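You operate a simulated robot arm through the tools that you are given. There is no shell and no other tool. Be economical: measure what you need, move in short steps, check, and stop when the job is done.

The job below is to be done with a simulated two-armed robot. You get a single attempt, and the scene is never put back.

JOB
Filter oil into the clean tank up to 20 L.
Fine: draw-off, filter and clean valves open first; stop the pump at the mark, then close the draw-off valve alone; nothing spilt; other valves end as they were.

Only the result counts: the job must be done as asked and must still hold three seconds after the hand-in. Knocking over, shifting, dropping, spilling or breaking anything else fails it.

ROBOT AND FRAMES
Two 7-joint arms with two-finger parallel grippers on one trunk, on a base that drives. Base frame: it is fixed to the floor where the robot stands at the start and does not move with it; the origin is under the middle of the robot, x ahead of it, y to its left, z up. Units: cm, degrees, N and s.
The left shoulder is at the start at [5, 17.7, 120.4], the right one opposite. With the tool pointing down near the work surface each hand reaches from about 10 to 58 cm from the robot's upright axis, wherever it stands, measured 20 degrees to its own side. Places, roughly: clean oil glass [-150, 110, 120]; clean valve [-70, 90, 140]; drain tap [80, -20, 30]; draw-off valve [50, 0, 60]; filter valve [10, 60, 120]; red bleed valve [-40, 40, 80]; return valve [-30, 70, 140]; settling valve [40, 50, 120]; sump [20, 60, 70]; sump pump switch [30, 60, 90]; sump valve [-10, 70, 80]. Payload 3.43 kg a hand.
The tool frame of a hand sits at the grasp point between the pads (the TCP): z along the fingers, y along the line on which they close. The tips reach 3.4 cm beyond it. The gripper opens to 12.8 cm. The fingers are 2.4 cm wide and 1.2 cm thick; the gripper's body (4.8 by 13 cm) begins 9.6 cm behind the TCP.
Orientation is that of the tool frame in the base frame, as a unit quaternion [w, x, y, z]. With the fingers straight down and closing along the base's y, the tool's x points along the base's -x, its y along +y and its z along -z.

CONTROLS
- The arms move only by the tool send_rows. It takes "left_moves", "right_moves" or both (then of equal length, played together; a hand with none holds still); each is a list of rows, each an object of numbers (a shift or turn left out is 0, a gripper value left out holds the last): "dx", "dy", "dz": the shift along the tool's x, y, z in cm; "rx", "ry", "rz": the turn, a rotation vector about the tool's x, y, z in degrees; "hand": the closure in counts, from 0 (fully open) to 255 (shut). In form: [{"dx": .., "dy": .., "dz": .., "rx": .., "ry": .., "rz": .., "hand": ..}, ...]. A call has 1 to 10 rows; each row is the pose to reach, as a shift and turn from the pose commanded when the call began, along the tool's axes at that moment. Rows are played at 5 a second. More than 5 cm and 8.6 degrees between two rows, or a gripper value outside its range, and nothing of the call is played. A pose out of reach is approached as far as the arm can. The call stops where the force on the tool passes 40 N (or 10 N more than at its start, if that is more) or the arm is blocked; 0.2 s more then pass. Each finger travels about 10.8 cm/s and halts on what it meets, pressing with about 29 N; the grip force reading is that of the motor and also rises with nothing between the fingers. The clock runs only during rows and for 0.2 s after the last one: add rows that repeat a pose to give the fingers time. It gives the time, the measured TCP pose, the force on the tool (base axes), the opening and the grip force at its end, in the units of the frame above (readings bear some noise), with the torque about the TCP (base axes, N m) and any sound that the robot's microphone picked up.
- Cameras (640 x 400 px; columns grow to the right, rows downward): "scene" is now at [9.02, 7.16, 133.71]; the picture's right is [0.97, -0.26, 0.00], its down [-0.20, -0.77, -0.60] and it looks along [0.16, 0.58, -0.80] (base axes); focal length 214 px, centre (320, 200). "left" rides on the left gripper at [7.6, 1.1, -16] in its tool frame; the picture's right is [-0.15, 0.99, 0.00], its down [-0.88, -0.13, -0.46] and it looks along [-0.45, -0.07, 0.89] (tool axes); focal length 234 px, centre (320, 200). "right" rides on the right gripper at [7.6, -1.1, -16] in its tool frame; the picture's right is [0.15, 0.99, 0.00], its down [-0.88, 0.13, -0.46] and it looks along [-0.45, 0.07, 0.89] (tool axes); focal length 234 px, centre (320, 200). There is no depth. A picture from a camera that has moved, and an enlarged one, comes with that camera's place and axes in the base frame and with its lens.
- get_image(camera): a new picture of that camera. No time passes.
- lift_body(by): slides the trunk up (or, below 0, down) by that many cm; the arms and the scene camera ride with it, the base frame stays. It gives what a move gives, with no picture.
- roll_base(legs): drives the robot by 1 to 6 legs, each [ahead, turn to the left] in cm and degrees, along the robot's own axes; the way and the turn of a leg run together, so that a leg with both is an arc; at most 150 cm and 180 degrees a leg. The arms and the cameras ride along, it lands a little off, and it stops where it bumps. It gives what a move gives.
- turn_head(pan, tilt): turns the head with the scene camera to pan (to the left, within 80 degrees either way) and tilt (down, from -29 to 69), counted from straight ahead of the robot. It gives what a move gives.
- zoom(camera, box): a new picture of the part [left, top, right, bottom] of that camera's present view, enlarged. No time passes.
- hand_in(): hands the job in; it is judged then, once.

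Work in short steps. Places have to be worked out from the pictures, the camera data and where the tool is seen: move nearer, look again, correct. Check each grasp and each placing, and mend what went wrong. You have 120 turns and 92 pictures in all, those below and enlarged ones among them. Open the grippers and draw the arms clear of the work before you hand the job in, unless the task says otherwise; then end with one line.

The tools are called after ">>>" as name(argument=value, ...) on one line, values as JSON. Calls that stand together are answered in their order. send_rows: Moves the arms, as the interface text tells. Its arguments: {"type":"object","properties":{"left_moves":{"type":"array"},"right_moves":{"type":"array"}},"required":[]} The other tools are called the same way: lift_body (by) slides the trunk up or down; roll_base (legs) drives the base; turn_head (pan, tilt) turns the head that bears the scene camera; get_image (camera) takes a picture; zoom (camera, box) takes an enlarged picture of a part of a camera's view; hand_in () hands the job in.

At the start:

```text
time: 0.0
left_eef_pos: [28.36, 33.74, 99.96]
left_tool_rot: [0.0, 0.0, 1.0, 0.0]
left_wrist_force: [0.2, -0.6, -0.4]
left_wrist_torque: [0.0, 0.02, 0.01]
left_opening: 12.81
left_gripper_force: 0.1
right_eef_pos: [36.62, 6.75, 99.94]
right_tool_rot: [0.0, 0.0, 1.0, 0.001]
right_wrist_force: [1.1, 0.7, -0.1]
right_wrist_torque: [0.0, 0.01, 0.03]
right_opening: 12.83
right_gripper_force: 0.1
trunk travel left (down, up): [-37.5, 2.6]
robot x, y, heading: [0.11, -0.02, -0.2]
head pan, tilt: [75.1, 52.8]
```

scene: 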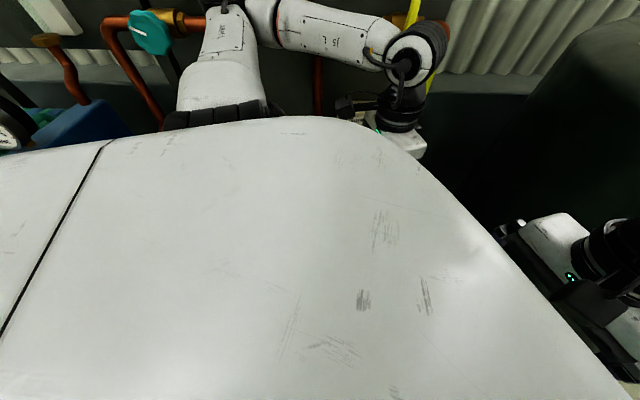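
right: 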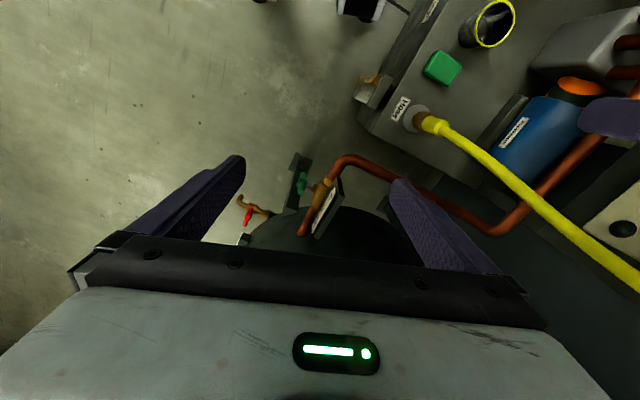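
left: 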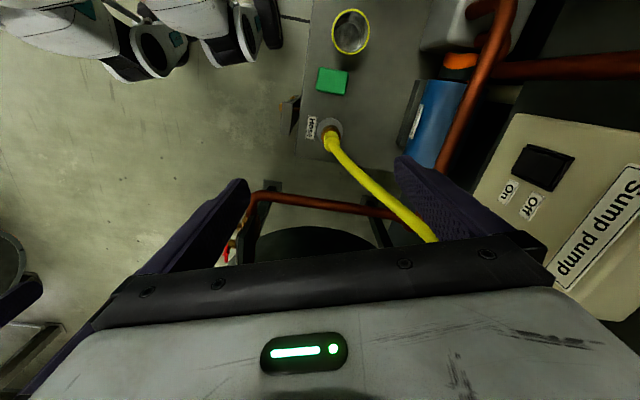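

The scene camera mostly shows the robot's own body. I turn the head to look ahead and left at a smaller tilt.

>>> turn_head(pan=60, tilt=15)

>>> get_image(camera="scene")

```text
time: 1.0
left_eef_pos: [28.2, 33.75, 100.09]
left_tool_rot: [0.0, -0.001, 1.0, 0.0]
left_wrist_force: [-0.7, -0.1, 0.1]
left_wrist_torque: [0.01, 0.01, 0.04]
left_opening: 12.79
left_gripper_force: 0.1
right_eef_pos: [36.59, 6.78, 99.93]
right_tool_rot: [0.0, 0.0, 1.0, 0.002]
right_wrist_force: [1.0, 0.7, 0.5]
right_wrist_torque: [-0.01, 0.01, 0.01]
right_opening: 12.79
right_gripper_force: 0.0
trunk travel left (down, up): [-37.5, 2.6]
robot x, y, heading: [0.19, -0.09, 0.0]
head pan, tilt: [60.0, 15.0]
```

```text
88 pictures are left
camera scene: at [11.78, 8.06, 139.44], right [0.87, -0.5, 0.0], down [-0.13, -0.22, -0.97], along [0.48, 0.84, -0.26], focal length 214 px, centre (320, 200)
```

scene: 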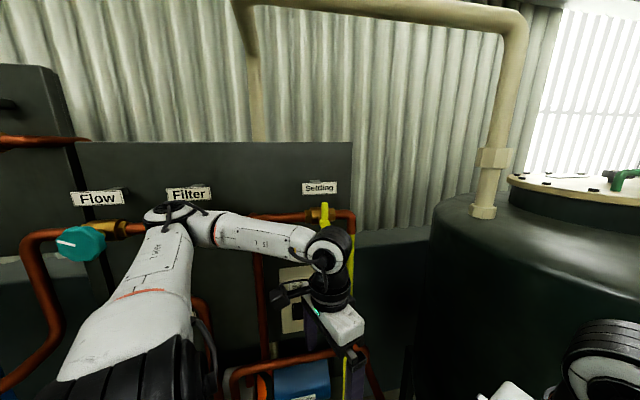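

The panel stretches to the left along a wall at y≈65. I pan further left and also look ahead.

>>> turn_head(pan=80, tilt=20)

>>> get_image(camera="scene")

>>> turn_head(pan=15, tilt=30)

>>> get_image(camera="scene")

```text
time: 1.9
left_eef_pos: [28.27, 33.75, 99.97]
left_tool_rot: [0.0, 0.0, 1.0, 0.001]
left_wrist_force: [-0.6, -0.4, 0.8]
left_wrist_torque: [-0.03, 0.01, 0.0]
left_opening: 12.81
left_gripper_force: 0.0
right_eef_pos: [36.56, 6.85, 100.04]
right_tool_rot: [0.0, -0.001, 1.0, 0.001]
right_wrist_force: [-0.2, -0.4, 0.0]
right_wrist_torque: [0.03, -0.01, -0.02]
right_opening: 12.8
right_gripper_force: 0.0
trunk travel left (down, up): [-37.5, 2.6]
robot x, y, heading: [-0.02, 0.03, -0.0]
head pan, tilt: [80.0, 20.0]
```

```text
87 pictures are left
camera scene: at [8.73, 9.14, 138.64], right [0.98, -0.17, 0.0], down [-0.06, -0.34, -0.94], along [0.16, 0.93, -0.34], focal length 214 px, centre (320, 200)
```

scene: 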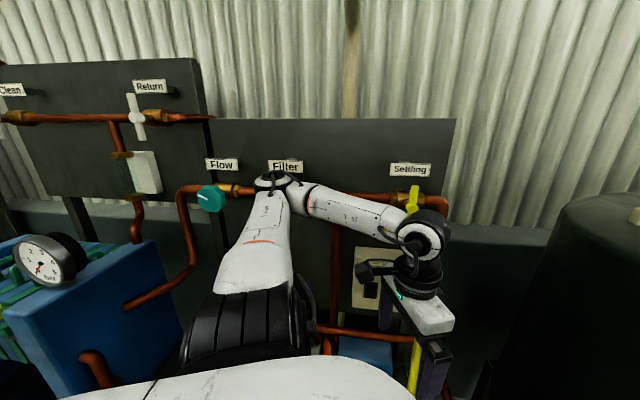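

```text
time: 3.2
left_eef_pos: [28.31, 33.8, 99.96]
left_tool_rot: [0.001, 0.0, 1.0, 0.0]
left_wrist_force: [-0.4, -0.1, -0.6]
left_wrist_torque: [-0.01, 0.02, 0.0]
left_opening: 12.81
left_gripper_force: 0.1
right_eef_pos: [36.51, 6.78, 99.91]
right_tool_rot: [-0.001, 0.0, 1.0, 0.001]
right_wrist_force: [0.1, -0.6, -0.7]
right_wrist_torque: [0.0, 0.01, -0.03]
right_opening: 12.81
right_gripper_force: 0.1
trunk travel left (down, up): [-37.5, 2.6]
robot x, y, heading: [-0.23, -0.16, -0.0]
head pan, tilt: [15.0, 30.0]
```

```text
86 pictures are left
camera scene: at [15.84, 2.32, 137.03], right [0.26, -0.97, 0.0], down [-0.48, -0.13, -0.87], along [0.84, 0.22, -0.5], focal length 214 px, centre (320, 200)
```

scene: 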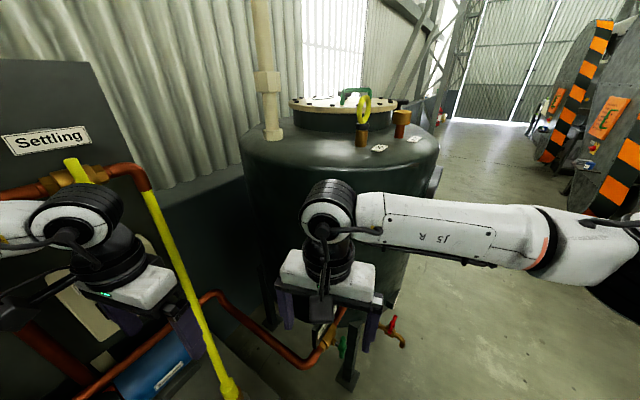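

I zoom into the right camera on the tank outlet, where the draw-off valve should be.

>>> zoom(camera="right", box=[220, 130, 420, 255])

>>> zoom(camera="left", box=[280, 0, 640, 225])

```text
3.20 times, centred on (320, 192) of right
camera zoom: at [29.05, 5.66, 115.94], right [-0.15, 0.99, 0.0], down [0.88, 0.13, 0.46], along [0.45, 0.07, -0.89], focal length 749 px, centre (320, 224)
```

zoom: 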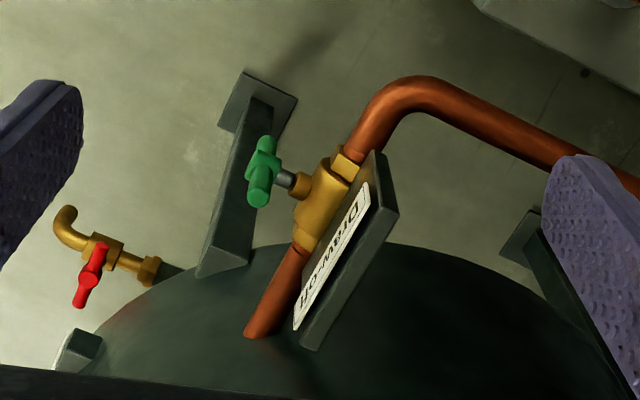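

```text
1.78 times, centred on (460, 112) of left
camera zoom: at [20.7, 35.0, 115.81], right [0.15, 0.99, 0.0], down [0.88, -0.13, 0.46], along [0.45, -0.07, -0.89], focal length 416 px, centre (71, 356)
```

zoom: 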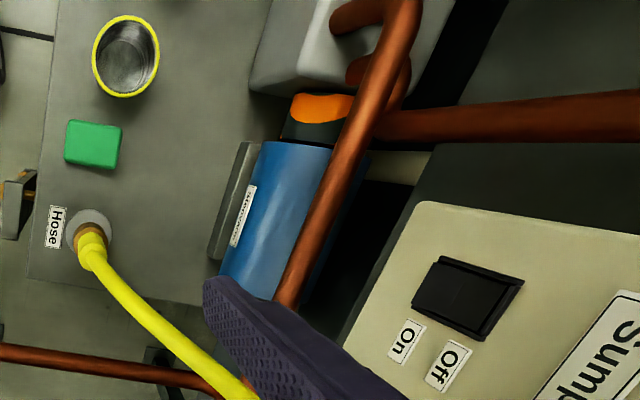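

The draw-off handle (green, closed, bar vertical across the pipe) is reachable by the right hand. First I tuck the left hand back and up so the trunk can be lowered later and the filter valve comes into view.

>>> send_rows(left_moves=[{"dx": 1.5, "dz": -4}, {"dx": 3, "dz": -8}, {"dx": 4.5, "dz": -12}, {"dx": 6, "dz": -16}, {"dx": 7.5, "dz": -20}, {"dx": 9, "dz": -24}, {"dx": 9, "dz": -24}])

>>> turn_head(pan=72, tilt=25)

>>> get_image(camera="scene")

>>> get_image(camera="left")

```text
time: 4.8
left_eef_pos: [19.49, 33.8, 124.02]
left_tool_rot: [0.0, -0.001, 1.0, 0.0]
left_wrist_force: [-0.5, 0.1, -0.1]
left_wrist_torque: [-0.01, 0.0, 0.0]
left_opening: 12.8
left_gripper_force: 0.1
right_eef_pos: [36.57, 6.87, 99.97]
right_tool_rot: [-0.001, 0.0, 1.0, 0.001]
right_wrist_force: [0.8, -0.5, 0.2]
right_wrist_torque: [-0.02, 0.05, 0.01]
right_opening: 12.84
right_gripper_force: 0.0
trunk travel left (down, up): [-37.5, 2.6]
robot x, y, heading: [0.16, 0.05, -0.1]
head pan, tilt: [15.0, 30.0]
```

```text
time: 6.1
left_eef_pos: [19.53, 33.66, 124.02]
left_tool_rot: [0.001, -0.001, 1.0, -0.001]
left_wrist_force: [0.2, 0.2, -0.1]
left_wrist_torque: [0.0, -0.04, -0.01]
left_opening: 12.79
left_gripper_force: 0.1
right_eef_pos: [36.7, 6.89, 100.06]
right_tool_rot: [0.001, 0.0, 1.0, 0.001]
right_wrist_force: [0.0, -0.9, 0.0]
right_wrist_torque: [0.0, 0.0, -0.03]
right_opening: 12.78
right_gripper_force: 0.0
trunk travel left (down, up): [-37.5, 2.6]
robot x, y, heading: [-0.25, -0.22, 0.0]
head pan, tilt: [72.0, 25.0]
```

```text
83 pictures are left
camera scene: at [9.96, 8.73, 137.83], right [0.95, -0.31, 0.0], down [-0.13, -0.4, -0.91], along [0.28, 0.86, -0.42], focal length 214 px, centre (320, 200)
```

scene: 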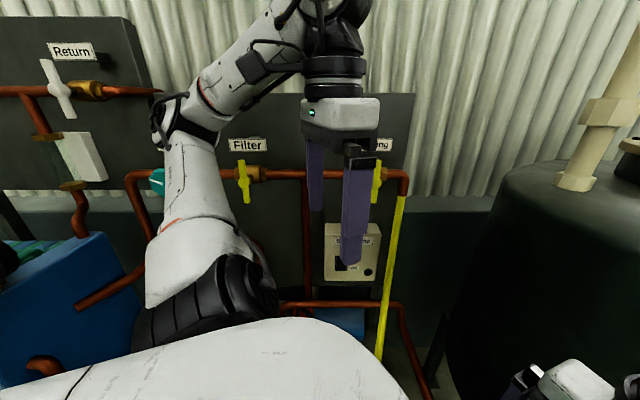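

```text
82 pictures are left
camera left: at [11.89, 35.01, 139.79], right [0.15, 0.99, 0.0], down [0.88, -0.13, 0.46], along [0.45, -0.07, -0.89], focal length 234 px, centre (320, 200)
```

left: 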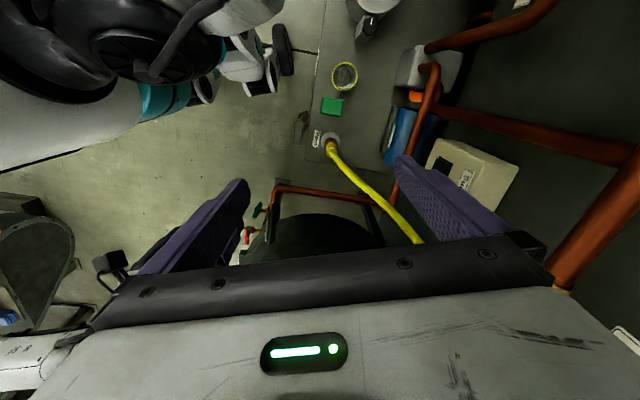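

Filter and settling handles are both vertical (closed). For the draw-off valve I'd rather stand on its -y side facing it. I check that the floor there is free.

>>> turn_head(pan=-40, tilt=40)

>>> get_image(camera="scene")

```text
time: 8.0
left_eef_pos: [19.53, 33.76, 124.02]
left_tool_rot: [0.0, 0.0, 1.0, 0.0]
left_wrist_force: [0.8, -0.4, -0.2]
left_wrist_torque: [-0.02, 0.03, 0.0]
left_opening: 12.84
left_gripper_force: 0.0
right_eef_pos: [36.55, 6.82, 99.96]
right_tool_rot: [0.0, 0.001, 1.0, 0.001]
right_wrist_force: [-0.7, 0.4, 1.0]
right_wrist_torque: [-0.01, -0.01, -0.02]
right_opening: 12.79
right_gripper_force: 0.0
trunk travel left (down, up): [-37.5, 2.6]
robot x, y, heading: [-0.16, 0.11, 0.2]
head pan, tilt: [-40.0, 40.0]
```

```text
81 pictures are left
camera scene: at [13.63, -5.49, 135.5], right [-0.64, -0.77, 0.0], down [-0.49, 0.41, -0.77], along [0.59, -0.49, -0.64], focal length 214 px, centre (320, 200)
```

scene: 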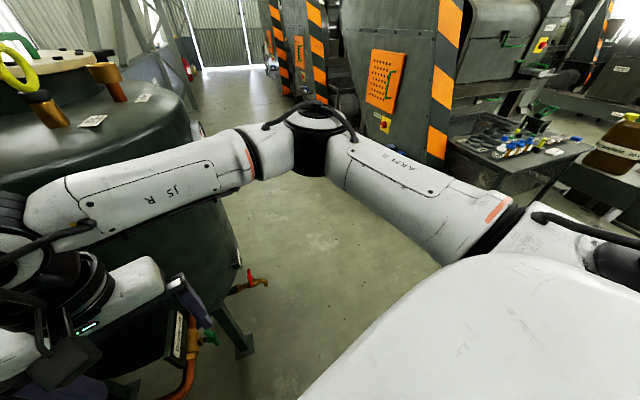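

Floor is free. I retract the right hand a bit, then drive around to stand facing the draw-off valve from the -y side.

>>> send_rows(right_moves=[{"dx": 3, "dz": -3}, {"dx": 6, "dz": -6}, {"dx": 9, "dz": -9}, {"dx": 12, "dz": -12}, {"dx": 12, "dz": -12}])

>>> roll_base(legs=[[0, -50], [55, 0], [0, 115]])

>>> turn_head(pan=0, tilt=50)

>>> get_image(camera="scene")

>>> get_image(camera="right")

```text
time: 9.2
left_eef_pos: [19.41, 33.76, 123.98]
left_tool_rot: [0.0, 0.0, 1.0, 0.001]
left_wrist_force: [-0.8, -0.4, 0.6]
left_wrist_torque: [0.0, 0.0, 0.01]
left_opening: 12.81
left_gripper_force: 0.1
right_eef_pos: [24.62, 6.72, 111.99]
right_tool_rot: [-0.001, 0.001, 1.0, 0.001]
right_wrist_force: [0.6, 0.8, 0.5]
right_wrist_torque: [-0.01, 0.02, -0.02]
right_opening: 12.8
right_gripper_force: 0.0
trunk travel left (down, up): [-37.5, 2.6]
robot x, y, heading: [0.16, -0.41, 0.1]
head pan, tilt: [-40.0, 40.0]
```

```text
time: 19.4
left_eef_pos: [13.34, -10.52, 123.99]
left_tool_rot: [0.0, -0.539, 0.842, 0.0]
left_wrist_force: [0.9, 0.5, -1.0]
left_wrist_torque: [0.03, -0.05, 0.0]
left_opening: 12.81
left_gripper_force: 0.1
right_eef_pos: [39.99, -17.23, 111.94]
right_tool_rot: [-0.001, -0.539, 0.842, 0.001]
right_wrist_force: [0.1, 0.7, -0.4]
right_wrist_torque: [-0.01, 0.0, 0.01]
right_opening: 12.82
right_gripper_force: 0.0
trunk travel left (down, up): [-37.5, 2.6]
robot x, y, heading: [35.85, -41.89, 65.5]
head pan, tilt: [-40.0, 40.0]
```

```text
time: 20.5
left_eef_pos: [13.16, -10.47, 124.07]
left_tool_rot: [0.001, -0.539, 0.843, 0.0]
left_wrist_force: [-0.4, 1.2, -0.2]
left_wrist_torque: [0.03, -0.02, 0.01]
left_opening: 12.79
left_gripper_force: 0.0
right_eef_pos: [39.93, -17.22, 111.99]
right_tool_rot: [0.0, -0.539, 0.842, 0.001]
right_wrist_force: [-0.4, 0.6, 0.8]
right_wrist_torque: [-0.01, -0.01, 0.03]
right_opening: 12.82
right_gripper_force: 0.1
trunk travel left (down, up): [-37.5, 2.6]
robot x, y, heading: [35.77, -42.24, 65.2]
head pan, tilt: [0.0, 50.0]
```

```text
80 pictures are left
camera scene: at [42.0, -29.02, 134.08], right [0.91, -0.42, 0.0], down [-0.32, -0.69, -0.64], along [0.27, 0.58, -0.77], focal length 214 px, centre (320, 200)
```

scene: 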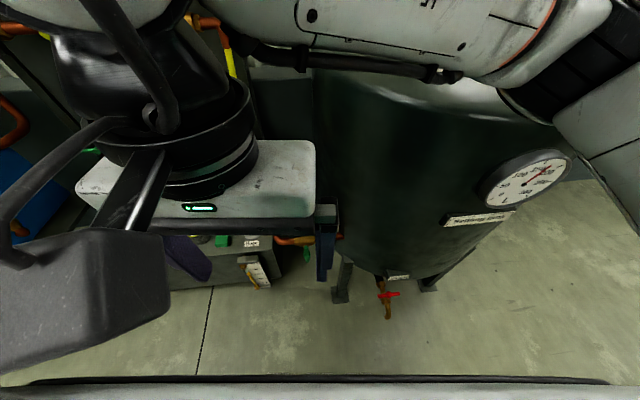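

```text
79 pictures are left
camera right: at [37.73, -24.55, 127.88], right [-0.96, 0.28, 0.0], down [0.25, 0.85, 0.46], along [0.13, 0.44, -0.89], focal length 234 px, centre (320, 200)
```

right: 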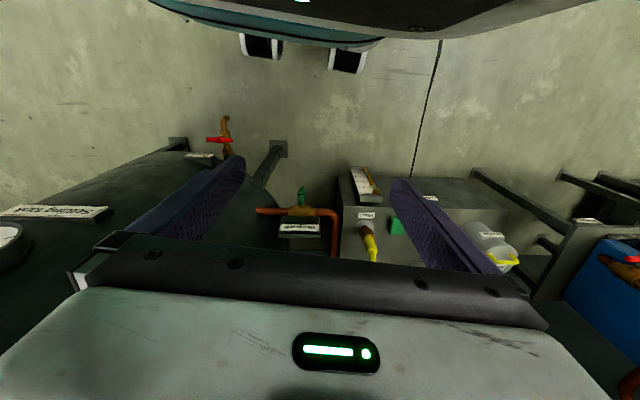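

The draw-off handle is at about [53, 5, 60], straight ahead. I lower the trunk, then tilt the right tool to horizontal forward while moving ahead.

>>> lift_body(by=-35)

>>> send_rows(right_moves=[{"dx": -1.2, "ry": -7.5}, {"dx": -2.4, "ry": -15}, {"dx": -3.6, "ry": -22.5}, {"dx": -4.8, "ry": -30}, {"dx": -6, "ry": -37.5}, {"dx": -7.2, "ry": -45}, {"dx": -8.4, "ry": -52.5}, {"dx": -9.6, "ry": -60}, {"dx": -10.8, "ry": -67.5}, {"dx": -10.8, "ry": -75}])

>>> get_image(camera="right")

>>> get_image(camera="scene")

```text
time: 23.9
left_eef_pos: [13.27, -10.43, 88.95]
left_tool_rot: [-0.001, -0.539, 0.842, 0.0]
left_wrist_force: [-0.5, 0.5, -0.1]
left_wrist_torque: [-0.01, -0.01, -0.01]
left_opening: 12.82
left_gripper_force: 0.0
right_eef_pos: [39.85, -17.05, 76.98]
right_tool_rot: [-0.001, -0.539, 0.842, 0.002]
right_wrist_force: [-0.5, 0.2, 0.2]
right_wrist_torque: [-0.02, -0.03, -0.02]
right_opening: 12.81
right_gripper_force: 0.0
trunk travel left (down, up): [-2.5, 37.6]
robot x, y, heading: [35.72, -42.29, 65.3]
head pan, tilt: [0.0, 50.0]
```

```text
time: 24.3
left_eef_pos: [13.27, -10.41, 88.95]
left_tool_rot: [0.0, -0.539, 0.842, -0.001]
left_wrist_force: [0.3, 0.2, -0.2]
left_wrist_torque: [-0.01, -0.02, 0.01]
left_opening: 12.82
left_gripper_force: 0.1
right_eef_pos: [40.28, -16.19, 77.38]
right_tool_rot: [0.028, -0.534, 0.845, 0.025]
right_wrist_force: [2.8, 3.0, 5.6]
right_wrist_torque: [-0.99, 0.59, 0.13]
right_opening: 12.8
right_gripper_force: 0.0
trunk travel left (down, up): [-2.5, 37.6]
robot x, y, heading: [35.8, -42.25, 64.9]
head pan, tilt: [0.0, 50.0]
stopped in row 1 (right hand): the force on the tool passed its limit at 65 N (the readings are from after the stop); the commanded pose is now the measured one
```

```text
78 pictures are left
camera right: at [37.67, -24.69, 92.7], right [-0.96, 0.29, 0.0], down [0.25, 0.81, 0.52], along [0.15, 0.5, -0.85], focal length 234 px, centre (320, 200)
```

right: 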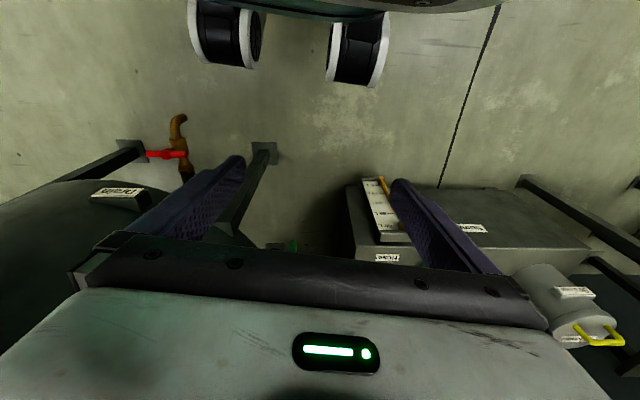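

```text
77 pictures are left
camera scene: at [41.99, -29.01, 99.08], right [0.91, -0.42, 0.0], down [-0.32, -0.7, -0.64], along [0.27, 0.58, -0.77], focal length 214 px, centre (320, 200)
```

scene: 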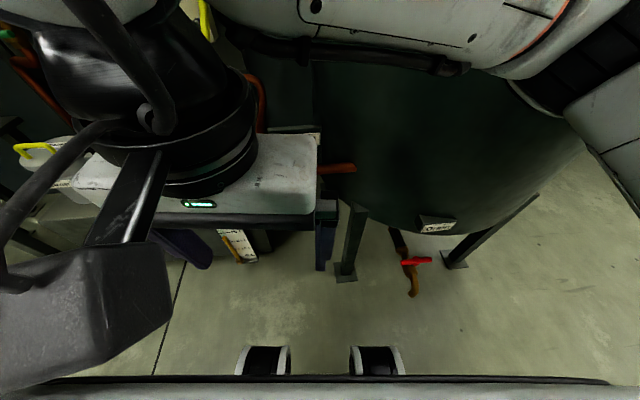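

The wrist (camera housing) likely met my own trunk when tilting so close in. I move forward and slightly left first, then tilt.

>>> send_rows(right_moves=[{"dx": -2, "dy": 0.5}, {"dx": -4, "dy": 1}, {"dx": -6, "dy": 1}, {"dx": -8, "dy": 1}, {"dx": -8, "dy": 1}])

>>> send_rows(right_moves=[{"ry": -4}, {"ry": -8}, {"ry": -12}, {"ry": -16}, {"ry": -20}, {"ry": -24}, {"ry": -24}])

>>> get_image(camera="scene")

```text
time: 25.5
left_eef_pos: [13.27, -10.35, 88.93]
left_tool_rot: [-0.001, -0.539, 0.842, 0.0]
left_wrist_force: [0.0, -0.4, -0.1]
left_wrist_torque: [0.0, -0.01, 0.03]
left_opening: 12.82
left_gripper_force: 0.2
right_eef_pos: [42.7, -8.59, 78.05]
right_tool_rot: [0.029, -0.533, 0.845, 0.026]
right_wrist_force: [-0.3, -0.5, 0.0]
right_wrist_torque: [-0.02, 0.01, -0.02]
right_opening: 12.8
right_gripper_force: 0.1
trunk travel left (down, up): [-2.5, 37.6]
robot x, y, heading: [35.75, -42.23, 65.3]
head pan, tilt: [0.0, 50.0]
```

```text
time: 27.1
left_eef_pos: [13.29, -10.52, 88.92]
left_tool_rot: [0.0, -0.539, 0.842, 0.0]
left_wrist_force: [0.1, 0.0, -0.4]
left_wrist_torque: [0.01, -0.02, 0.0]
left_opening: 12.8
left_gripper_force: 0.0
right_eef_pos: [42.76, -8.8, 77.98]
right_tool_rot: [0.205, -0.516, 0.82, 0.135]
right_wrist_force: [-0.4, 0.2, -0.4]
right_wrist_torque: [0.02, -0.02, -0.02]
right_opening: 12.8
right_gripper_force: 0.0
trunk travel left (down, up): [-2.5, 37.6]
robot x, y, heading: [35.51, -42.51, 65.1]
head pan, tilt: [0.0, 50.0]
```

```text
76 pictures are left
camera scene: at [41.98, -29.02, 99.08], right [0.91, -0.42, 0.0], down [-0.32, -0.7, -0.64], along [0.27, 0.58, -0.77], focal length 214 px, centre (320, 200)
```

scene: 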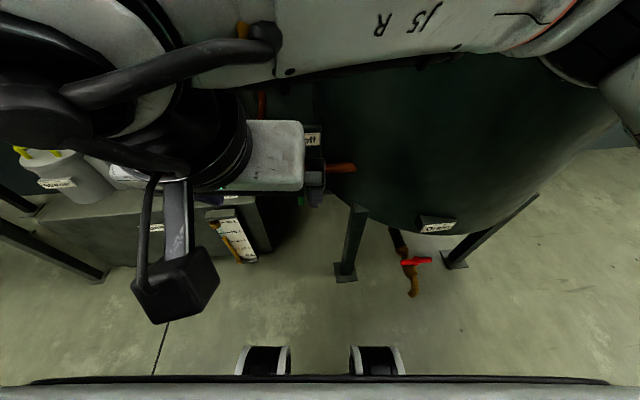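

Tilting now works. I back the base up 12 cm for wrist room and continue tilting to horizontal while extending forward.

>>> roll_base(legs=[[-12, 0]])

>>> send_rows(right_moves=[{"dx": -1, "dz": 0.5, "ry": -6.2}, {"dx": -2, "dz": 1, "ry": -12.4}, {"dx": -3, "dz": 1.5, "ry": -18.6}, {"dx": -4, "dz": 2, "ry": -24.8}, {"dx": -5, "dz": 2.5, "ry": -31}, {"dx": -6, "dz": 3, "ry": -37.2}, {"dx": -7, "dz": 3.5, "ry": -43.4}, {"dx": -8, "dz": 4, "ry": -49.6}, {"dx": -8.8, "dz": 4.6, "ry": -55.8}, {"dx": -8.8, "dz": 4.6, "ry": -62.4}])

>>> get_image(camera="right")

>>> get_image(camera="scene")

```text
time: 28.3
left_eef_pos: [8.17, -21.4, 88.98]
left_tool_rot: [0.001, -0.538, 0.843, 0.0]
left_wrist_force: [-0.5, 0.5, -0.2]
left_wrist_torque: [-0.02, -0.04, 0.0]
left_opening: 12.8
left_gripper_force: 0.0
right_eef_pos: [37.73, -19.43, 78.0]
right_tool_rot: [0.204, -0.516, 0.821, 0.136]
right_wrist_force: [-0.6, 0.0, 0.0]
right_wrist_torque: [-0.03, 0.04, -0.01]
right_opening: 12.78
right_gripper_force: 0.1
trunk travel left (down, up): [-2.5, 37.6]
robot x, y, heading: [30.84, -53.24, 64.8]
head pan, tilt: [0.0, 50.0]
```

```text
time: 30.7
left_eef_pos: [8.24, -21.31, 88.93]
left_tool_rot: [0.0, -0.537, 0.843, 0.0]
left_wrist_force: [0.3, -0.4, -0.7]
left_wrist_torque: [-0.01, 0.01, 0.01]
left_opening: 12.84
left_gripper_force: 0.0
right_eef_pos: [46.53, -9.25, 80.55]
right_tool_rot: [0.604, -0.317, 0.627, 0.377]
right_wrist_force: [0.3, -0.4, 0.1]
right_wrist_torque: [0.02, 0.03, 0.01]
right_opening: 12.83
right_gripper_force: 0.2
trunk travel left (down, up): [-2.5, 37.6]
robot x, y, heading: [30.68, -53.61, 65.1]
head pan, tilt: [0.0, 50.0]
stopped in row 10 (right hand): the arm was blocked; the commanded pose is now the measured one
```

```text
75 pictures are left
camera right: at [38.68, -23.06, 72.61], right [-0.85, 0.52, -0.06], down [-0.29, -0.37, 0.88], along [0.44, 0.77, 0.47], focal length 234 px, centre (320, 200)
```

right: 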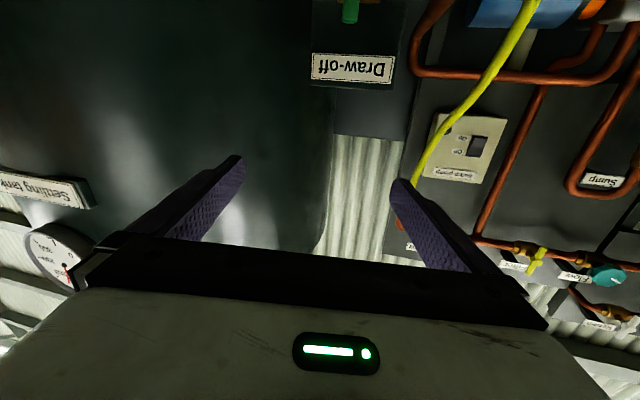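

```text
74 pictures are left
camera scene: at [36.96, -39.92, 99.08], right [0.91, -0.42, 0.0], down [-0.32, -0.69, -0.64], along [0.27, 0.58, -0.77], focal length 214 px, centre (320, 200)
```

scene: 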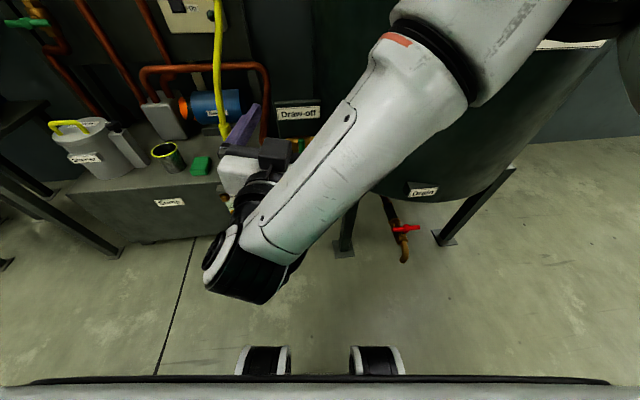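

Tool is horizontal, pointing ~59°, at z 80; handle top is around z 67, centre ~63, about 15 cm ahead. I lower the hand to z≈63 and yaw it slightly left toward the stem axis.

>>> send_rows(right_moves=[{"dx": 3, "rx": -2}, {"dx": 6, "rx": -4}, {"dx": 9, "rx": -6}, {"dx": 12, "rx": -8}, {"dx": 15, "rx": -10}, {"dx": 17.5, "rx": -11}, {"dx": 17.5, "rx": -11}])

>>> get_image(camera="right")

```text
time: 32.3
left_eef_pos: [8.21, -21.26, 89.01]
left_tool_rot: [0.001, -0.537, 0.843, -0.001]
left_wrist_force: [-0.1, 0.2, 0.4]
left_wrist_torque: [-0.04, 0.04, 0.0]
left_opening: 12.81
left_gripper_force: 0.1
right_eef_pos: [47.5, -7.47, 63.75]
right_tool_rot: [0.582, -0.356, 0.594, 0.427]
right_wrist_force: [0.7, 0.3, -0.4]
right_wrist_torque: [-0.01, 0.02, 0.03]
right_opening: 12.81
right_gripper_force: 0.1
trunk travel left (down, up): [-2.5, 37.6]
robot x, y, heading: [30.64, -53.08, 65.1]
head pan, tilt: [0.0, 50.0]
```

```text
73 pictures are left
camera right: at [41.75, -22.15, 55.4], right [-0.92, 0.39, -0.05], down [-0.23, -0.44, 0.87], along [0.31, 0.81, 0.49], focal length 234 px, centre (320, 200)
```

right: 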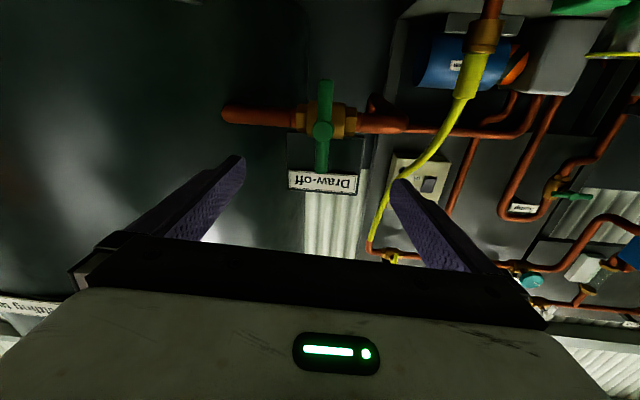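

The handle's hub is ~12 cm ahead, ~2 cm lower, laterally centred. I move 8 cm in and 2 cm down, then look.

>>> send_rows(right_moves=[{"dx": 0.5, "dz": 2}, {"dx": 1, "dz": 4}, {"dx": 1.5, "dz": 6}, {"dx": 2, "dz": 8}, {"dx": 2, "dz": 8}])

>>> get_image(camera="right")

>>> get_image(camera="scene")

```text
time: 33.5
left_eef_pos: [8.32, -21.39, 89.05]
left_tool_rot: [-0.001, -0.538, 0.843, 0.0]
left_wrist_force: [0.6, 0.1, -0.2]
left_wrist_torque: [-0.01, -0.02, -0.01]
left_opening: 12.83
left_gripper_force: 0.2
right_eef_pos: [48.96, -0.31, 61.8]
right_tool_rot: [0.576, -0.367, 0.59, 0.43]
right_wrist_force: [-0.3, 0.4, 0.3]
right_wrist_torque: [0.0, 0.05, 0.0]
right_opening: 12.81
right_gripper_force: 0.0
trunk travel left (down, up): [-2.5, 37.6]
robot x, y, heading: [30.6, -53.17, 65.0]
head pan, tilt: [0.0, 50.0]
```

```text
72 pictures are left
camera right: at [43.76, -15.11, 53.46], right [-0.93, 0.37, -0.06], down [-0.23, -0.43, 0.87], along [0.29, 0.82, 0.49], focal length 234 px, centre (320, 200)
```

right: 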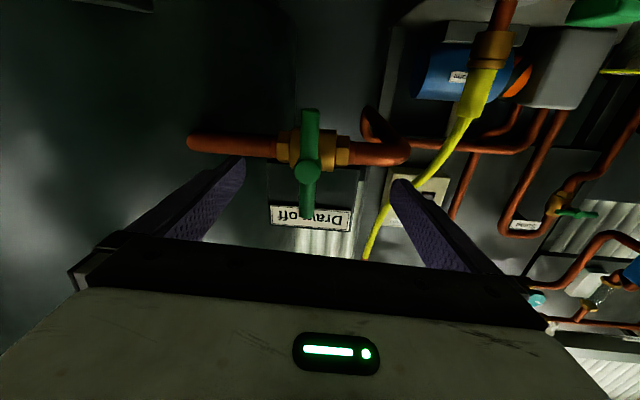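

```text
71 pictures are left
camera scene: at [36.96, -39.92, 99.08], right [0.91, -0.42, 0.0], down [-0.32, -0.69, -0.64], along [0.27, 0.58, -0.77], focal length 214 px, centre (320, 200)
```

scene: 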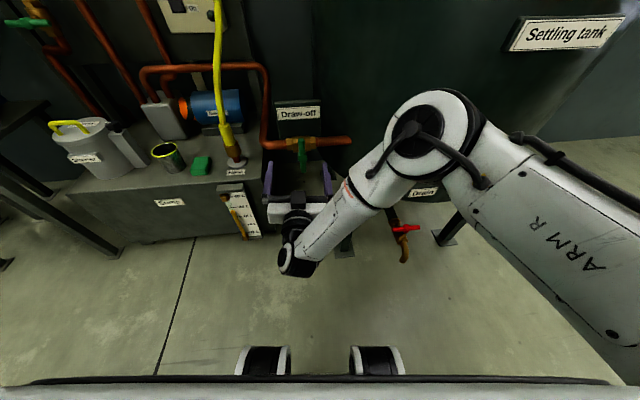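

Triangulated hub: [52.1, 4.2, 61.5]; i.e. 5.3 ahead, 1.3 to the right of the tool. I move in and close on the bar.

>>> send_rows(right_moves=[{"dy": -1.3, "dx": 0.3, "dz": 1}, {"dy": -1.3, "dx": 0.3, "dz": 2.5}, {"dy": -1.3, "dx": 0.3, "dz": 3.9}, {"dy": -1.3, "dx": 0.3, "dz": 3.9}, {"dy": -1.3, "dx": 0.3, "dz": 3.9, "hand": 255}, {"dy": -1.3, "dx": 0.3, "dz": 3.9, "hand": 255}, {"dy": -1.3, "dx": 0.3, "dz": 3.9, "hand": 255}, {"dy": -1.3, "dx": 0.3, "dz": 3.9, "hand": 255}, {"dy": -1.3, "dx": 0.3, "dz": 3.9, "hand": 255}])

>>> get_image(camera="right")

```text
time: 35.1
left_eef_pos: [8.36, -21.45, 88.98]
left_tool_rot: [0.0, -0.537, 0.843, 0.0]
left_wrist_force: [0.4, -0.5, 0.4]
left_wrist_torque: [0.04, 0.0, 0.0]
left_opening: 12.8
left_gripper_force: 0.0
right_eef_pos: [51.13, 2.01, 62.24]
right_tool_rot: [0.584, -0.363, 0.597, 0.414]
right_wrist_force: [16.8, -21.8, -0.4]
right_wrist_torque: [0.13, -0.91, -0.8]
right_opening: 1.8
right_gripper_force: 28.8
right hand out of reach, approached as far as the arm can: row 1, 2, 3, 4, 5, 6, 7
trunk travel left (down, up): [-2.5, 37.6]
robot x, y, heading: [30.86, -53.0, 64.5]
head pan, tilt: [0.0, 50.0]
stopped in row 7 (right hand): the force on the tool passed its limit at 48 N (the readings are from after the stop); the commanded pose is now the measured one
```

```text
70 pictures are left
camera right: at [45.44, -12.73, 54.24], right [-0.92, 0.39, -0.08], down [-0.25, -0.41, 0.88], along [0.31, 0.82, 0.48], focal length 234 px, centre (320, 200)
```

right: 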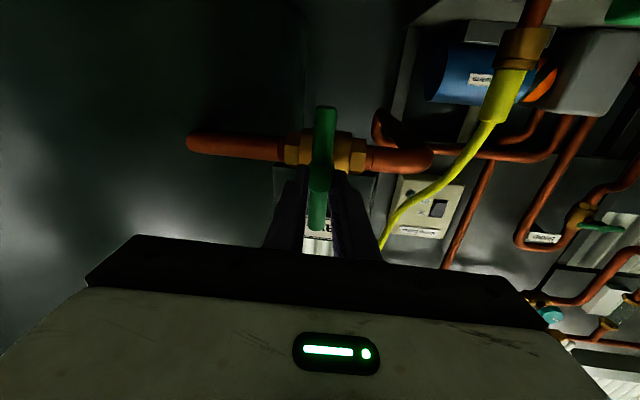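

The bar is gripped (1.8 cm opening). I try a 16° twist about the stem to find the turning direction.

>>> send_rows(right_moves=[{"rz": 4}, {"rz": 8}, {"rz": 12}, {"rz": 16}, {"rz": 16}])

>>> get_image(camera="right")

```text
time: 35.9
left_eef_pos: [8.26, -21.45, 88.94]
left_tool_rot: [0.0, -0.537, 0.843, 0.001]
left_wrist_force: [-0.9, 0.0, -0.1]
left_wrist_torque: [-0.02, 0.01, 0.04]
left_opening: 12.79
left_gripper_force: 0.1
right_eef_pos: [51.06, 1.96, 62.43]
right_tool_rot: [0.545, -0.306, 0.626, 0.466]
right_wrist_force: [-0.7, -7.2, 5.2]
right_wrist_torque: [-0.84, -0.99, -0.36]
right_opening: 2.31
right_gripper_force: 45.2
trunk travel left (down, up): [-2.5, 37.6]
robot x, y, heading: [30.73, -53.3, 64.9]
head pan, tilt: [0.0, 50.0]
stopped in row 3 (right hand): the force on the tool passed its limit at 40 N (the readings are from after the stop); the commanded pose is now the measured one
```

```text
69 pictures are left
camera right: at [44.09, -12.1, 54.38], right [-0.91, 0.39, 0.11], down [-0.1, -0.48, 0.87], along [0.39, 0.79, 0.48], focal length 234 px, centre (320, 200)
```

right: 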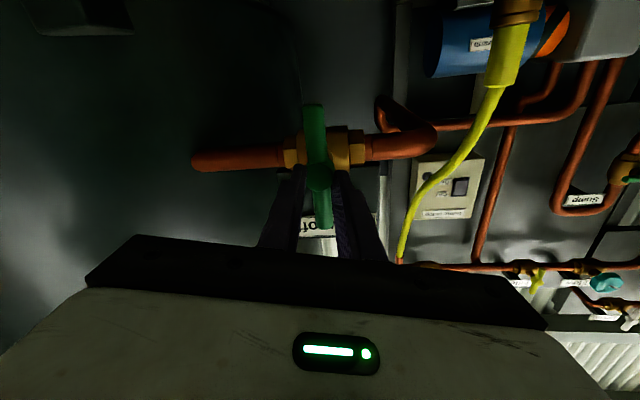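

The bar didn't follow and the opening grew: that direction is blocked. I try the other way.

>>> send_rows(right_moves=[{"rz": -5}, {"rz": -10}, {"rz": -15}, {"rz": -20}, {"rz": -25}, {"rz": -30}, {"rz": -30}])

>>> get_image(camera="right")

```text
time: 37.5
left_eef_pos: [8.26, -21.3, 89.01]
left_tool_rot: [0.0, -0.537, 0.844, 0.0]
left_wrist_force: [0.5, 0.1, 0.1]
left_wrist_torque: [0.01, 0.01, 0.02]
left_opening: 12.77
left_gripper_force: 0.1
right_eef_pos: [51.06, 2.06, 62.36]
right_tool_rot: [0.645, -0.458, 0.527, 0.311]
right_wrist_force: [-3.0, -4.3, -3.0]
right_wrist_torque: [-0.04, 0.43, 0.63]
right_opening: 1.47
right_gripper_force: 45.3
trunk travel left (down, up): [-2.5, 37.6]
robot x, y, heading: [30.79, -53.56, 64.9]
head pan, tilt: [0.0, 50.0]
```

```text
68 pictures are left
camera right: at [47.59, -13.64, 54.92], right [-0.84, 0.37, -0.4], down [-0.52, -0.3, 0.8], along [0.18, 0.88, 0.44], focal length 234 px, centre (320, 200)
```

right: 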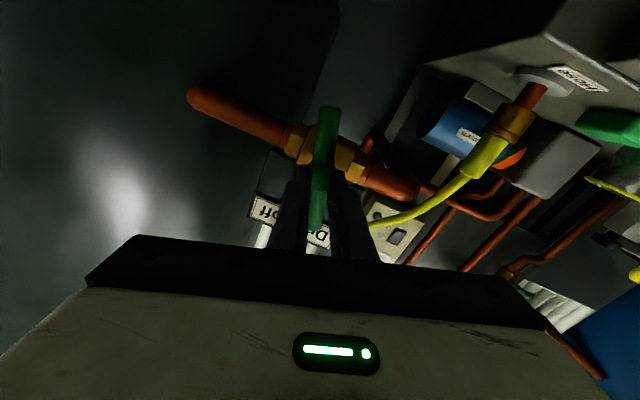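

The handle follows in this direction. I continue about 63° more to bring it parallel with the pipe.

>>> send_rows(right_moves=[{"rz": -7}, {"rz": -14}, {"rz": -21}, {"rz": -28}, {"rz": -35}, {"rz": -42}, {"rz": -49}, {"rz": -56}, {"rz": -63}, {"rz": -63}])

>>> get_image(camera="right")

```text
time: 39.7
left_eef_pos: [8.34, -21.31, 88.9]
left_tool_rot: [0.0, -0.537, 0.843, -0.001]
left_wrist_force: [-0.5, -0.8, 0.3]
left_wrist_torque: [0.01, 0.01, 0.01]
left_opening: 12.79
left_gripper_force: 0.0
right_eef_pos: [51.05, 2.09, 62.02]
right_tool_rot: [0.709, -0.669, 0.21, -0.074]
right_wrist_force: [-9.7, -1.5, -18.7]
right_wrist_torque: [-0.87, 0.17, 0.01]
right_opening: 1.46
right_gripper_force: 45.2
trunk travel left (down, up): [-2.5, 37.6]
robot x, y, heading: [30.46, -53.27, 64.9]
head pan, tilt: [0.0, 50.0]
```

```text
67 pictures are left
camera right: at [51.8, -15.63, 61.29], right [-0.04, 0.04, -1.0], down [-1.0, -0.07, 0.04], along [-0.07, 1.0, 0.04], focal length 234 px, centre (320, 200)
```

right: 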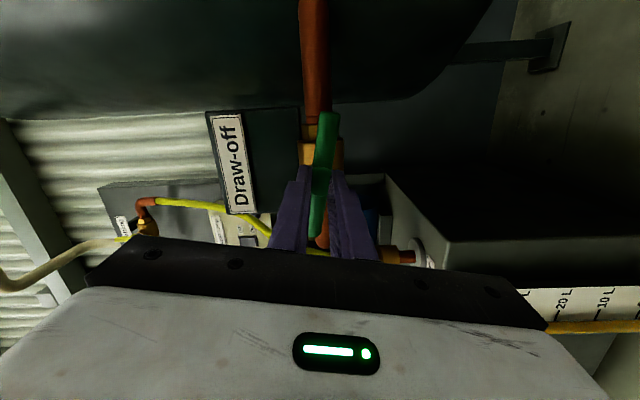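

Nearly parallel; a few more degrees to reach the end stop.

>>> send_rows(right_moves=[{"rz": -3}, {"rz": -6}, {"rz": -9}, {"rz": -9}])

>>> get_image(camera="right")

```text
time: 40.7
left_eef_pos: [8.32, -21.23, 88.9]
left_tool_rot: [-0.001, -0.537, 0.843, -0.001]
left_wrist_force: [-0.5, -0.3, -0.2]
left_wrist_torque: [-0.01, 0.02, -0.02]
left_opening: 12.81
left_gripper_force: 0.1
right_eef_pos: [50.98, 2.14, 62.04]
right_tool_rot: [0.701, -0.684, 0.157, -0.129]
right_wrist_force: [-5.1, -5.3, -20.9]
right_wrist_torque: [-0.89, 0.11, -0.17]
right_opening: 1.42
right_gripper_force: 45.1
trunk travel left (down, up): [-2.5, 37.6]
robot x, y, heading: [30.71, -53.52, 65.0]
head pan, tilt: [0.0, 50.0]
```

```text
66 pictures are left
camera right: at [51.79, -15.6, 62.47], right [0.1, -0.03, -0.99], down [-0.99, -0.07, -0.1], along [-0.06, 1.0, -0.03], focal length 234 px, centre (320, 200)
```

right: 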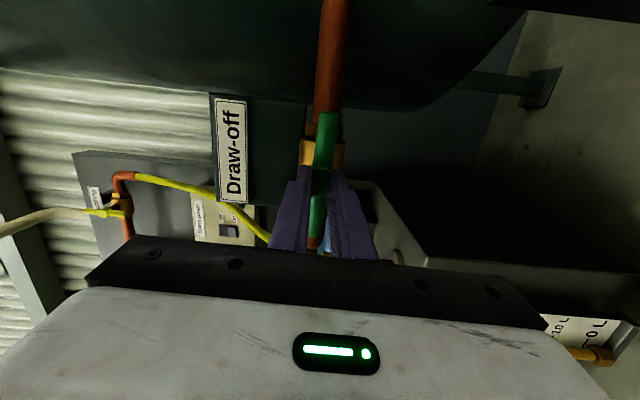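

Handle is now parallel to the pipe (open). I release with partial opening and withdraw straight back.

>>> send_rows(right_moves=[{"hand": 180}, {"hand": 180}, {"dz": -3}, {"dz": -6}, {"dz": -9}, {"dz": -12}, {"dz": -12}])

>>> get_image(camera="right")

```text
time: 42.3
left_eef_pos: [8.29, -21.29, 89.01]
left_tool_rot: [0.0, -0.537, 0.843, 0.0]
left_wrist_force: [0.1, 0.7, -0.1]
left_wrist_torque: [0.0, -0.01, -0.02]
left_opening: 12.78
left_gripper_force: 0.0
right_eef_pos: [48.56, -8.24, 62.66]
right_tool_rot: [0.705, -0.673, 0.175, -0.142]
right_wrist_force: [0.4, -0.9, 0.4]
right_wrist_torque: [-0.01, -0.02, -0.01]
right_opening: 3.75
right_gripper_force: 0.1
trunk travel left (down, up): [-2.5, 37.6]
robot x, y, heading: [30.77, -53.35, 65.0]
head pan, tilt: [0.0, 50.0]
```

```text
65 pictures are left
camera right: at [48.35, -26.06, 62.71], right [0.1, -0.01, -1.0], down [-1.0, -0.02, -0.1], along [-0.02, 1.0, -0.01], focal length 234 px, centre (320, 200)
```

right: 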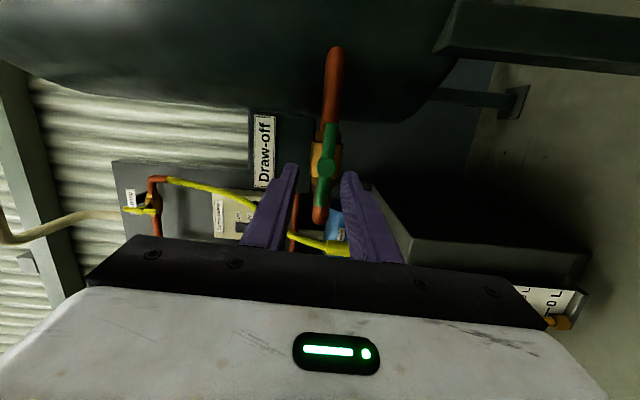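

Draw-off is open. I raise the trunk and drive round to face the filter panel.

>>> lift_body(by=35)

>>> roll_base(legs=[[0, 67], [30, 0], [22, -42]])

>>> turn_head(pan=0, tilt=20)

>>> get_image(camera="scene")

>>> turn_head(pan=55, tilt=20)

>>> get_image(camera="scene")

```text
time: 45.7
left_eef_pos: [8.43, -21.37, 123.99]
left_tool_rot: [0.0, -0.537, 0.844, 0.0]
left_wrist_force: [-0.5, 0.3, -0.2]
left_wrist_torque: [-0.01, 0.0, -0.01]
left_opening: 12.77
left_gripper_force: 0.1
right_eef_pos: [48.52, -8.57, 97.1]
right_tool_rot: [0.701, -0.676, 0.175, -0.143]
right_wrist_force: [0.2, -0.1, 0.1]
right_wrist_torque: [0.01, 0.01, 0.0]
right_opening: 3.78
right_gripper_force: 0.1
trunk travel left (down, up): [-37.5, 2.6]
robot x, y, heading: [30.83, -53.29, 64.9]
head pan, tilt: [0.0, 50.0]
```

```text
time: 52.6
left_eef_pos: [-31.28, 8.37, 124.02]
left_tool_rot: [0.0, 0.709, -0.705, 0.001]
left_wrist_force: [-0.7, 0.6, -0.1]
left_wrist_torque: [-0.02, 0.04, 0.02]
left_opening: 12.81
left_gripper_force: 0.0
right_eef_pos: [-0.52, 37.33, 97.09]
right_tool_rot: [0.716, -0.698, 0.022, 0.015]
right_wrist_force: [0.2, -0.6, -1.0]
right_wrist_torque: [0.02, 0.0, -0.03]
right_opening: 3.75
right_gripper_force: 0.1
trunk travel left (down, up): [-37.5, 2.6]
robot x, y, heading: [2.76, -10.66, 90.4]
head pan, tilt: [0.0, 50.0]
```

```text
time: 53.6
left_eef_pos: [-31.23, 8.49, 124.04]
left_tool_rot: [0.0, 0.709, -0.705, 0.0]
left_wrist_force: [0.9, 0.2, 0.5]
left_wrist_torque: [0.0, 0.01, 0.02]
left_opening: 12.8
left_gripper_force: 0.0
right_eef_pos: [-0.3, 37.34, 97.07]
right_tool_rot: [0.717, -0.697, 0.023, 0.012]
right_wrist_force: [-0.6, 1.2, 0.0]
right_wrist_torque: [0.0, 0.01, 0.0]
right_opening: 3.77
right_gripper_force: 0.1
trunk travel left (down, up): [-37.5, 2.6]
robot x, y, heading: [2.78, -10.96, 90.1]
head pan, tilt: [0.0, 20.0]
```

```text
64 pictures are left
camera scene: at [2.67, 5.48, 138.63], right [1.0, 0.01, 0.0], down [0.0, -0.34, -0.94], along [-0.01, 0.94, -0.34], focal length 214 px, centre (320, 200)
```

scene: 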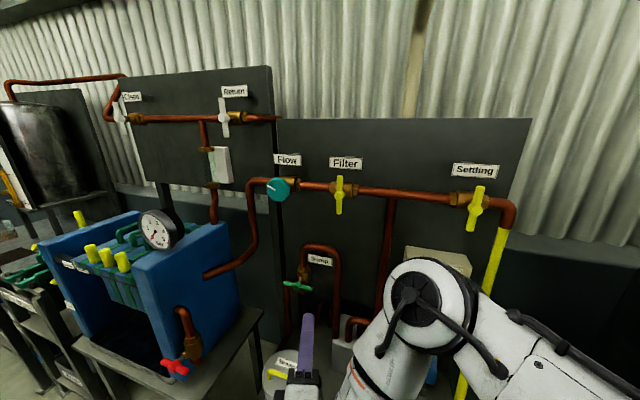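

```text
time: 54.8
left_eef_pos: [-31.32, 8.4, 123.81]
left_tool_rot: [0.001, 0.71, -0.705, 0.001]
left_wrist_force: [-0.1, 0.2, -0.3]
left_wrist_torque: [-0.02, 0.01, -0.01]
left_opening: 12.78
left_gripper_force: 0.0
right_eef_pos: [-0.26, 37.44, 96.99]
right_tool_rot: [0.717, -0.697, 0.024, 0.012]
right_wrist_force: [0.1, 0.3, -0.1]
right_wrist_torque: [-0.01, 0.0, 0.01]
right_opening: 3.76
right_gripper_force: 0.0
trunk travel left (down, up): [-37.5, 2.6]
robot x, y, heading: [2.81, -10.4, 90.3]
head pan, tilt: [55.0, 20.0]
```

```text
63 pictures are left
camera scene: at [-4.93, 1.46, 138.64], right [0.57, 0.82, 0.0], down [0.28, -0.19, -0.94], along [-0.77, 0.54, -0.34], focal length 214 px, centre (320, 200)
```

scene: 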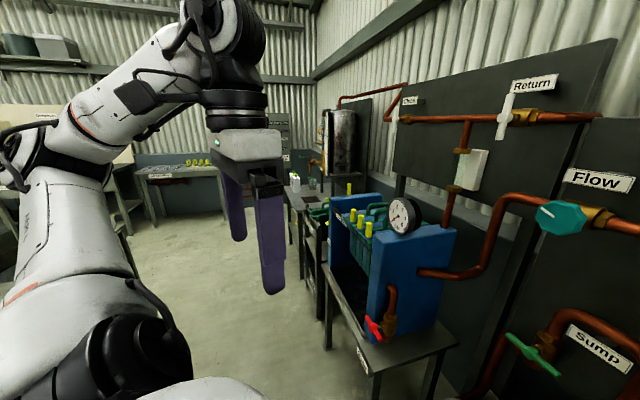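

The panel is in full view: filter handle at ~[6.8, 58, 121]. I rotate the right hand back (fingers closing horizontally), raising it to z 121 and shifting it in line.

>>> send_rows(right_moves=[{"dx": 0.7, "dy": -2.4, "rz": 8.5}, {"dx": 1.4, "dy": -4.8, "rz": 17}, {"dx": 2.1, "dy": -7.2, "rz": 25.5}, {"dx": 2.8, "dy": -9.6, "rz": 34}, {"dx": 3.5, "dy": -12, "rz": 42.5}, {"dx": 4.2, "dy": -14.4, "rz": 51}, {"dx": 4.9, "dy": -16.8, "rz": 59.5}, {"dx": 5.6, "dy": -19.2, "rz": 68}, {"dx": 6.3, "dy": -21.6, "rz": 76.5}, {"dx": 7, "dy": -24, "rz": 85, "hand": 120}])

>>> get_image(camera="right")

```text
time: 57.0
left_eef_pos: [-31.19, 8.38, 123.96]
left_tool_rot: [0.0, 0.71, -0.704, 0.0]
left_wrist_force: [0.4, 0.5, -0.7]
left_wrist_torque: [0.01, -0.01, 0.0]
left_opening: 12.81
left_gripper_force: 0.0
right_eef_pos: [7.93, 36.47, 120.84]
right_tool_rot: [0.518, -0.499, 0.487, 0.495]
right_wrist_force: [-1.0, 0.6, 0.3]
right_wrist_torque: [0.02, 0.0, 0.02]
right_opening: 6.77
right_gripper_force: 0.0
trunk travel left (down, up): [-37.5, 2.6]
robot x, y, heading: [2.58, -11.13, 90.0]
head pan, tilt: [55.0, 20.0]
```

```text
62 pictures are left
camera right: at [9.03, 20.74, 112.78], right [-0.98, 0.01, -0.18], down [-0.17, -0.48, 0.86], along [-0.07, 0.88, 0.47], focal length 234 px, centre (320, 200)
```

right: 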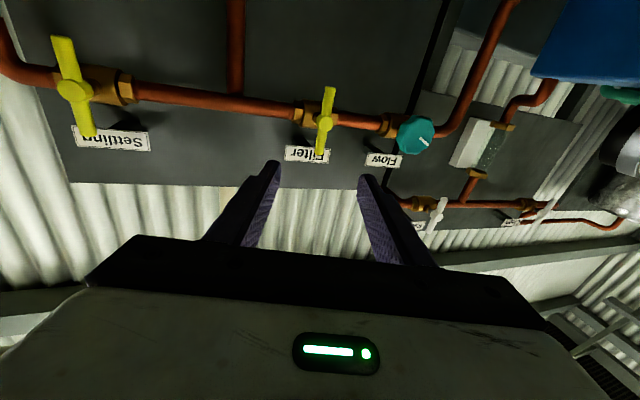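

I advance 9 cm toward the filter handle and triangulate again.

>>> send_rows(right_moves=[{"dz": 3}, {"dz": 6}, {"dz": 9}, {"dz": 9}])

>>> get_image(camera="right")

```text
time: 58.0
left_eef_pos: [-31.22, 8.45, 123.89]
left_tool_rot: [0.001, 0.71, -0.705, 0.0]
left_wrist_force: [-0.4, 0.2, -0.4]
left_wrist_torque: [0.04, 0.02, -0.03]
left_opening: 12.78
left_gripper_force: 0.0
right_eef_pos: [7.79, 45.59, 121.01]
right_tool_rot: [0.518, -0.5, 0.487, 0.495]
right_wrist_force: [-0.2, -0.4, -0.1]
right_wrist_torque: [0.02, 0.02, 0.02]
right_opening: 6.77
right_gripper_force: 0.1
trunk travel left (down, up): [-37.5, 2.6]
robot x, y, heading: [2.58, -11.08, 90.5]
head pan, tilt: [55.0, 20.0]
```

```text
61 pictures are left
camera right: at [9.0, 29.86, 113.01], right [-0.98, 0.01, -0.18], down [-0.17, -0.48, 0.86], along [-0.07, 0.88, 0.47], focal length 234 px, centre (320, 200)
```

right: 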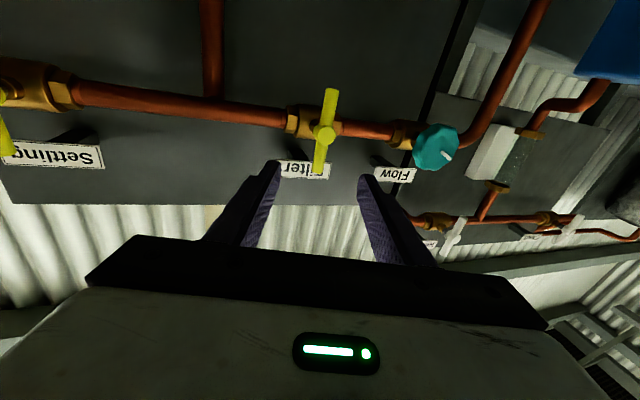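

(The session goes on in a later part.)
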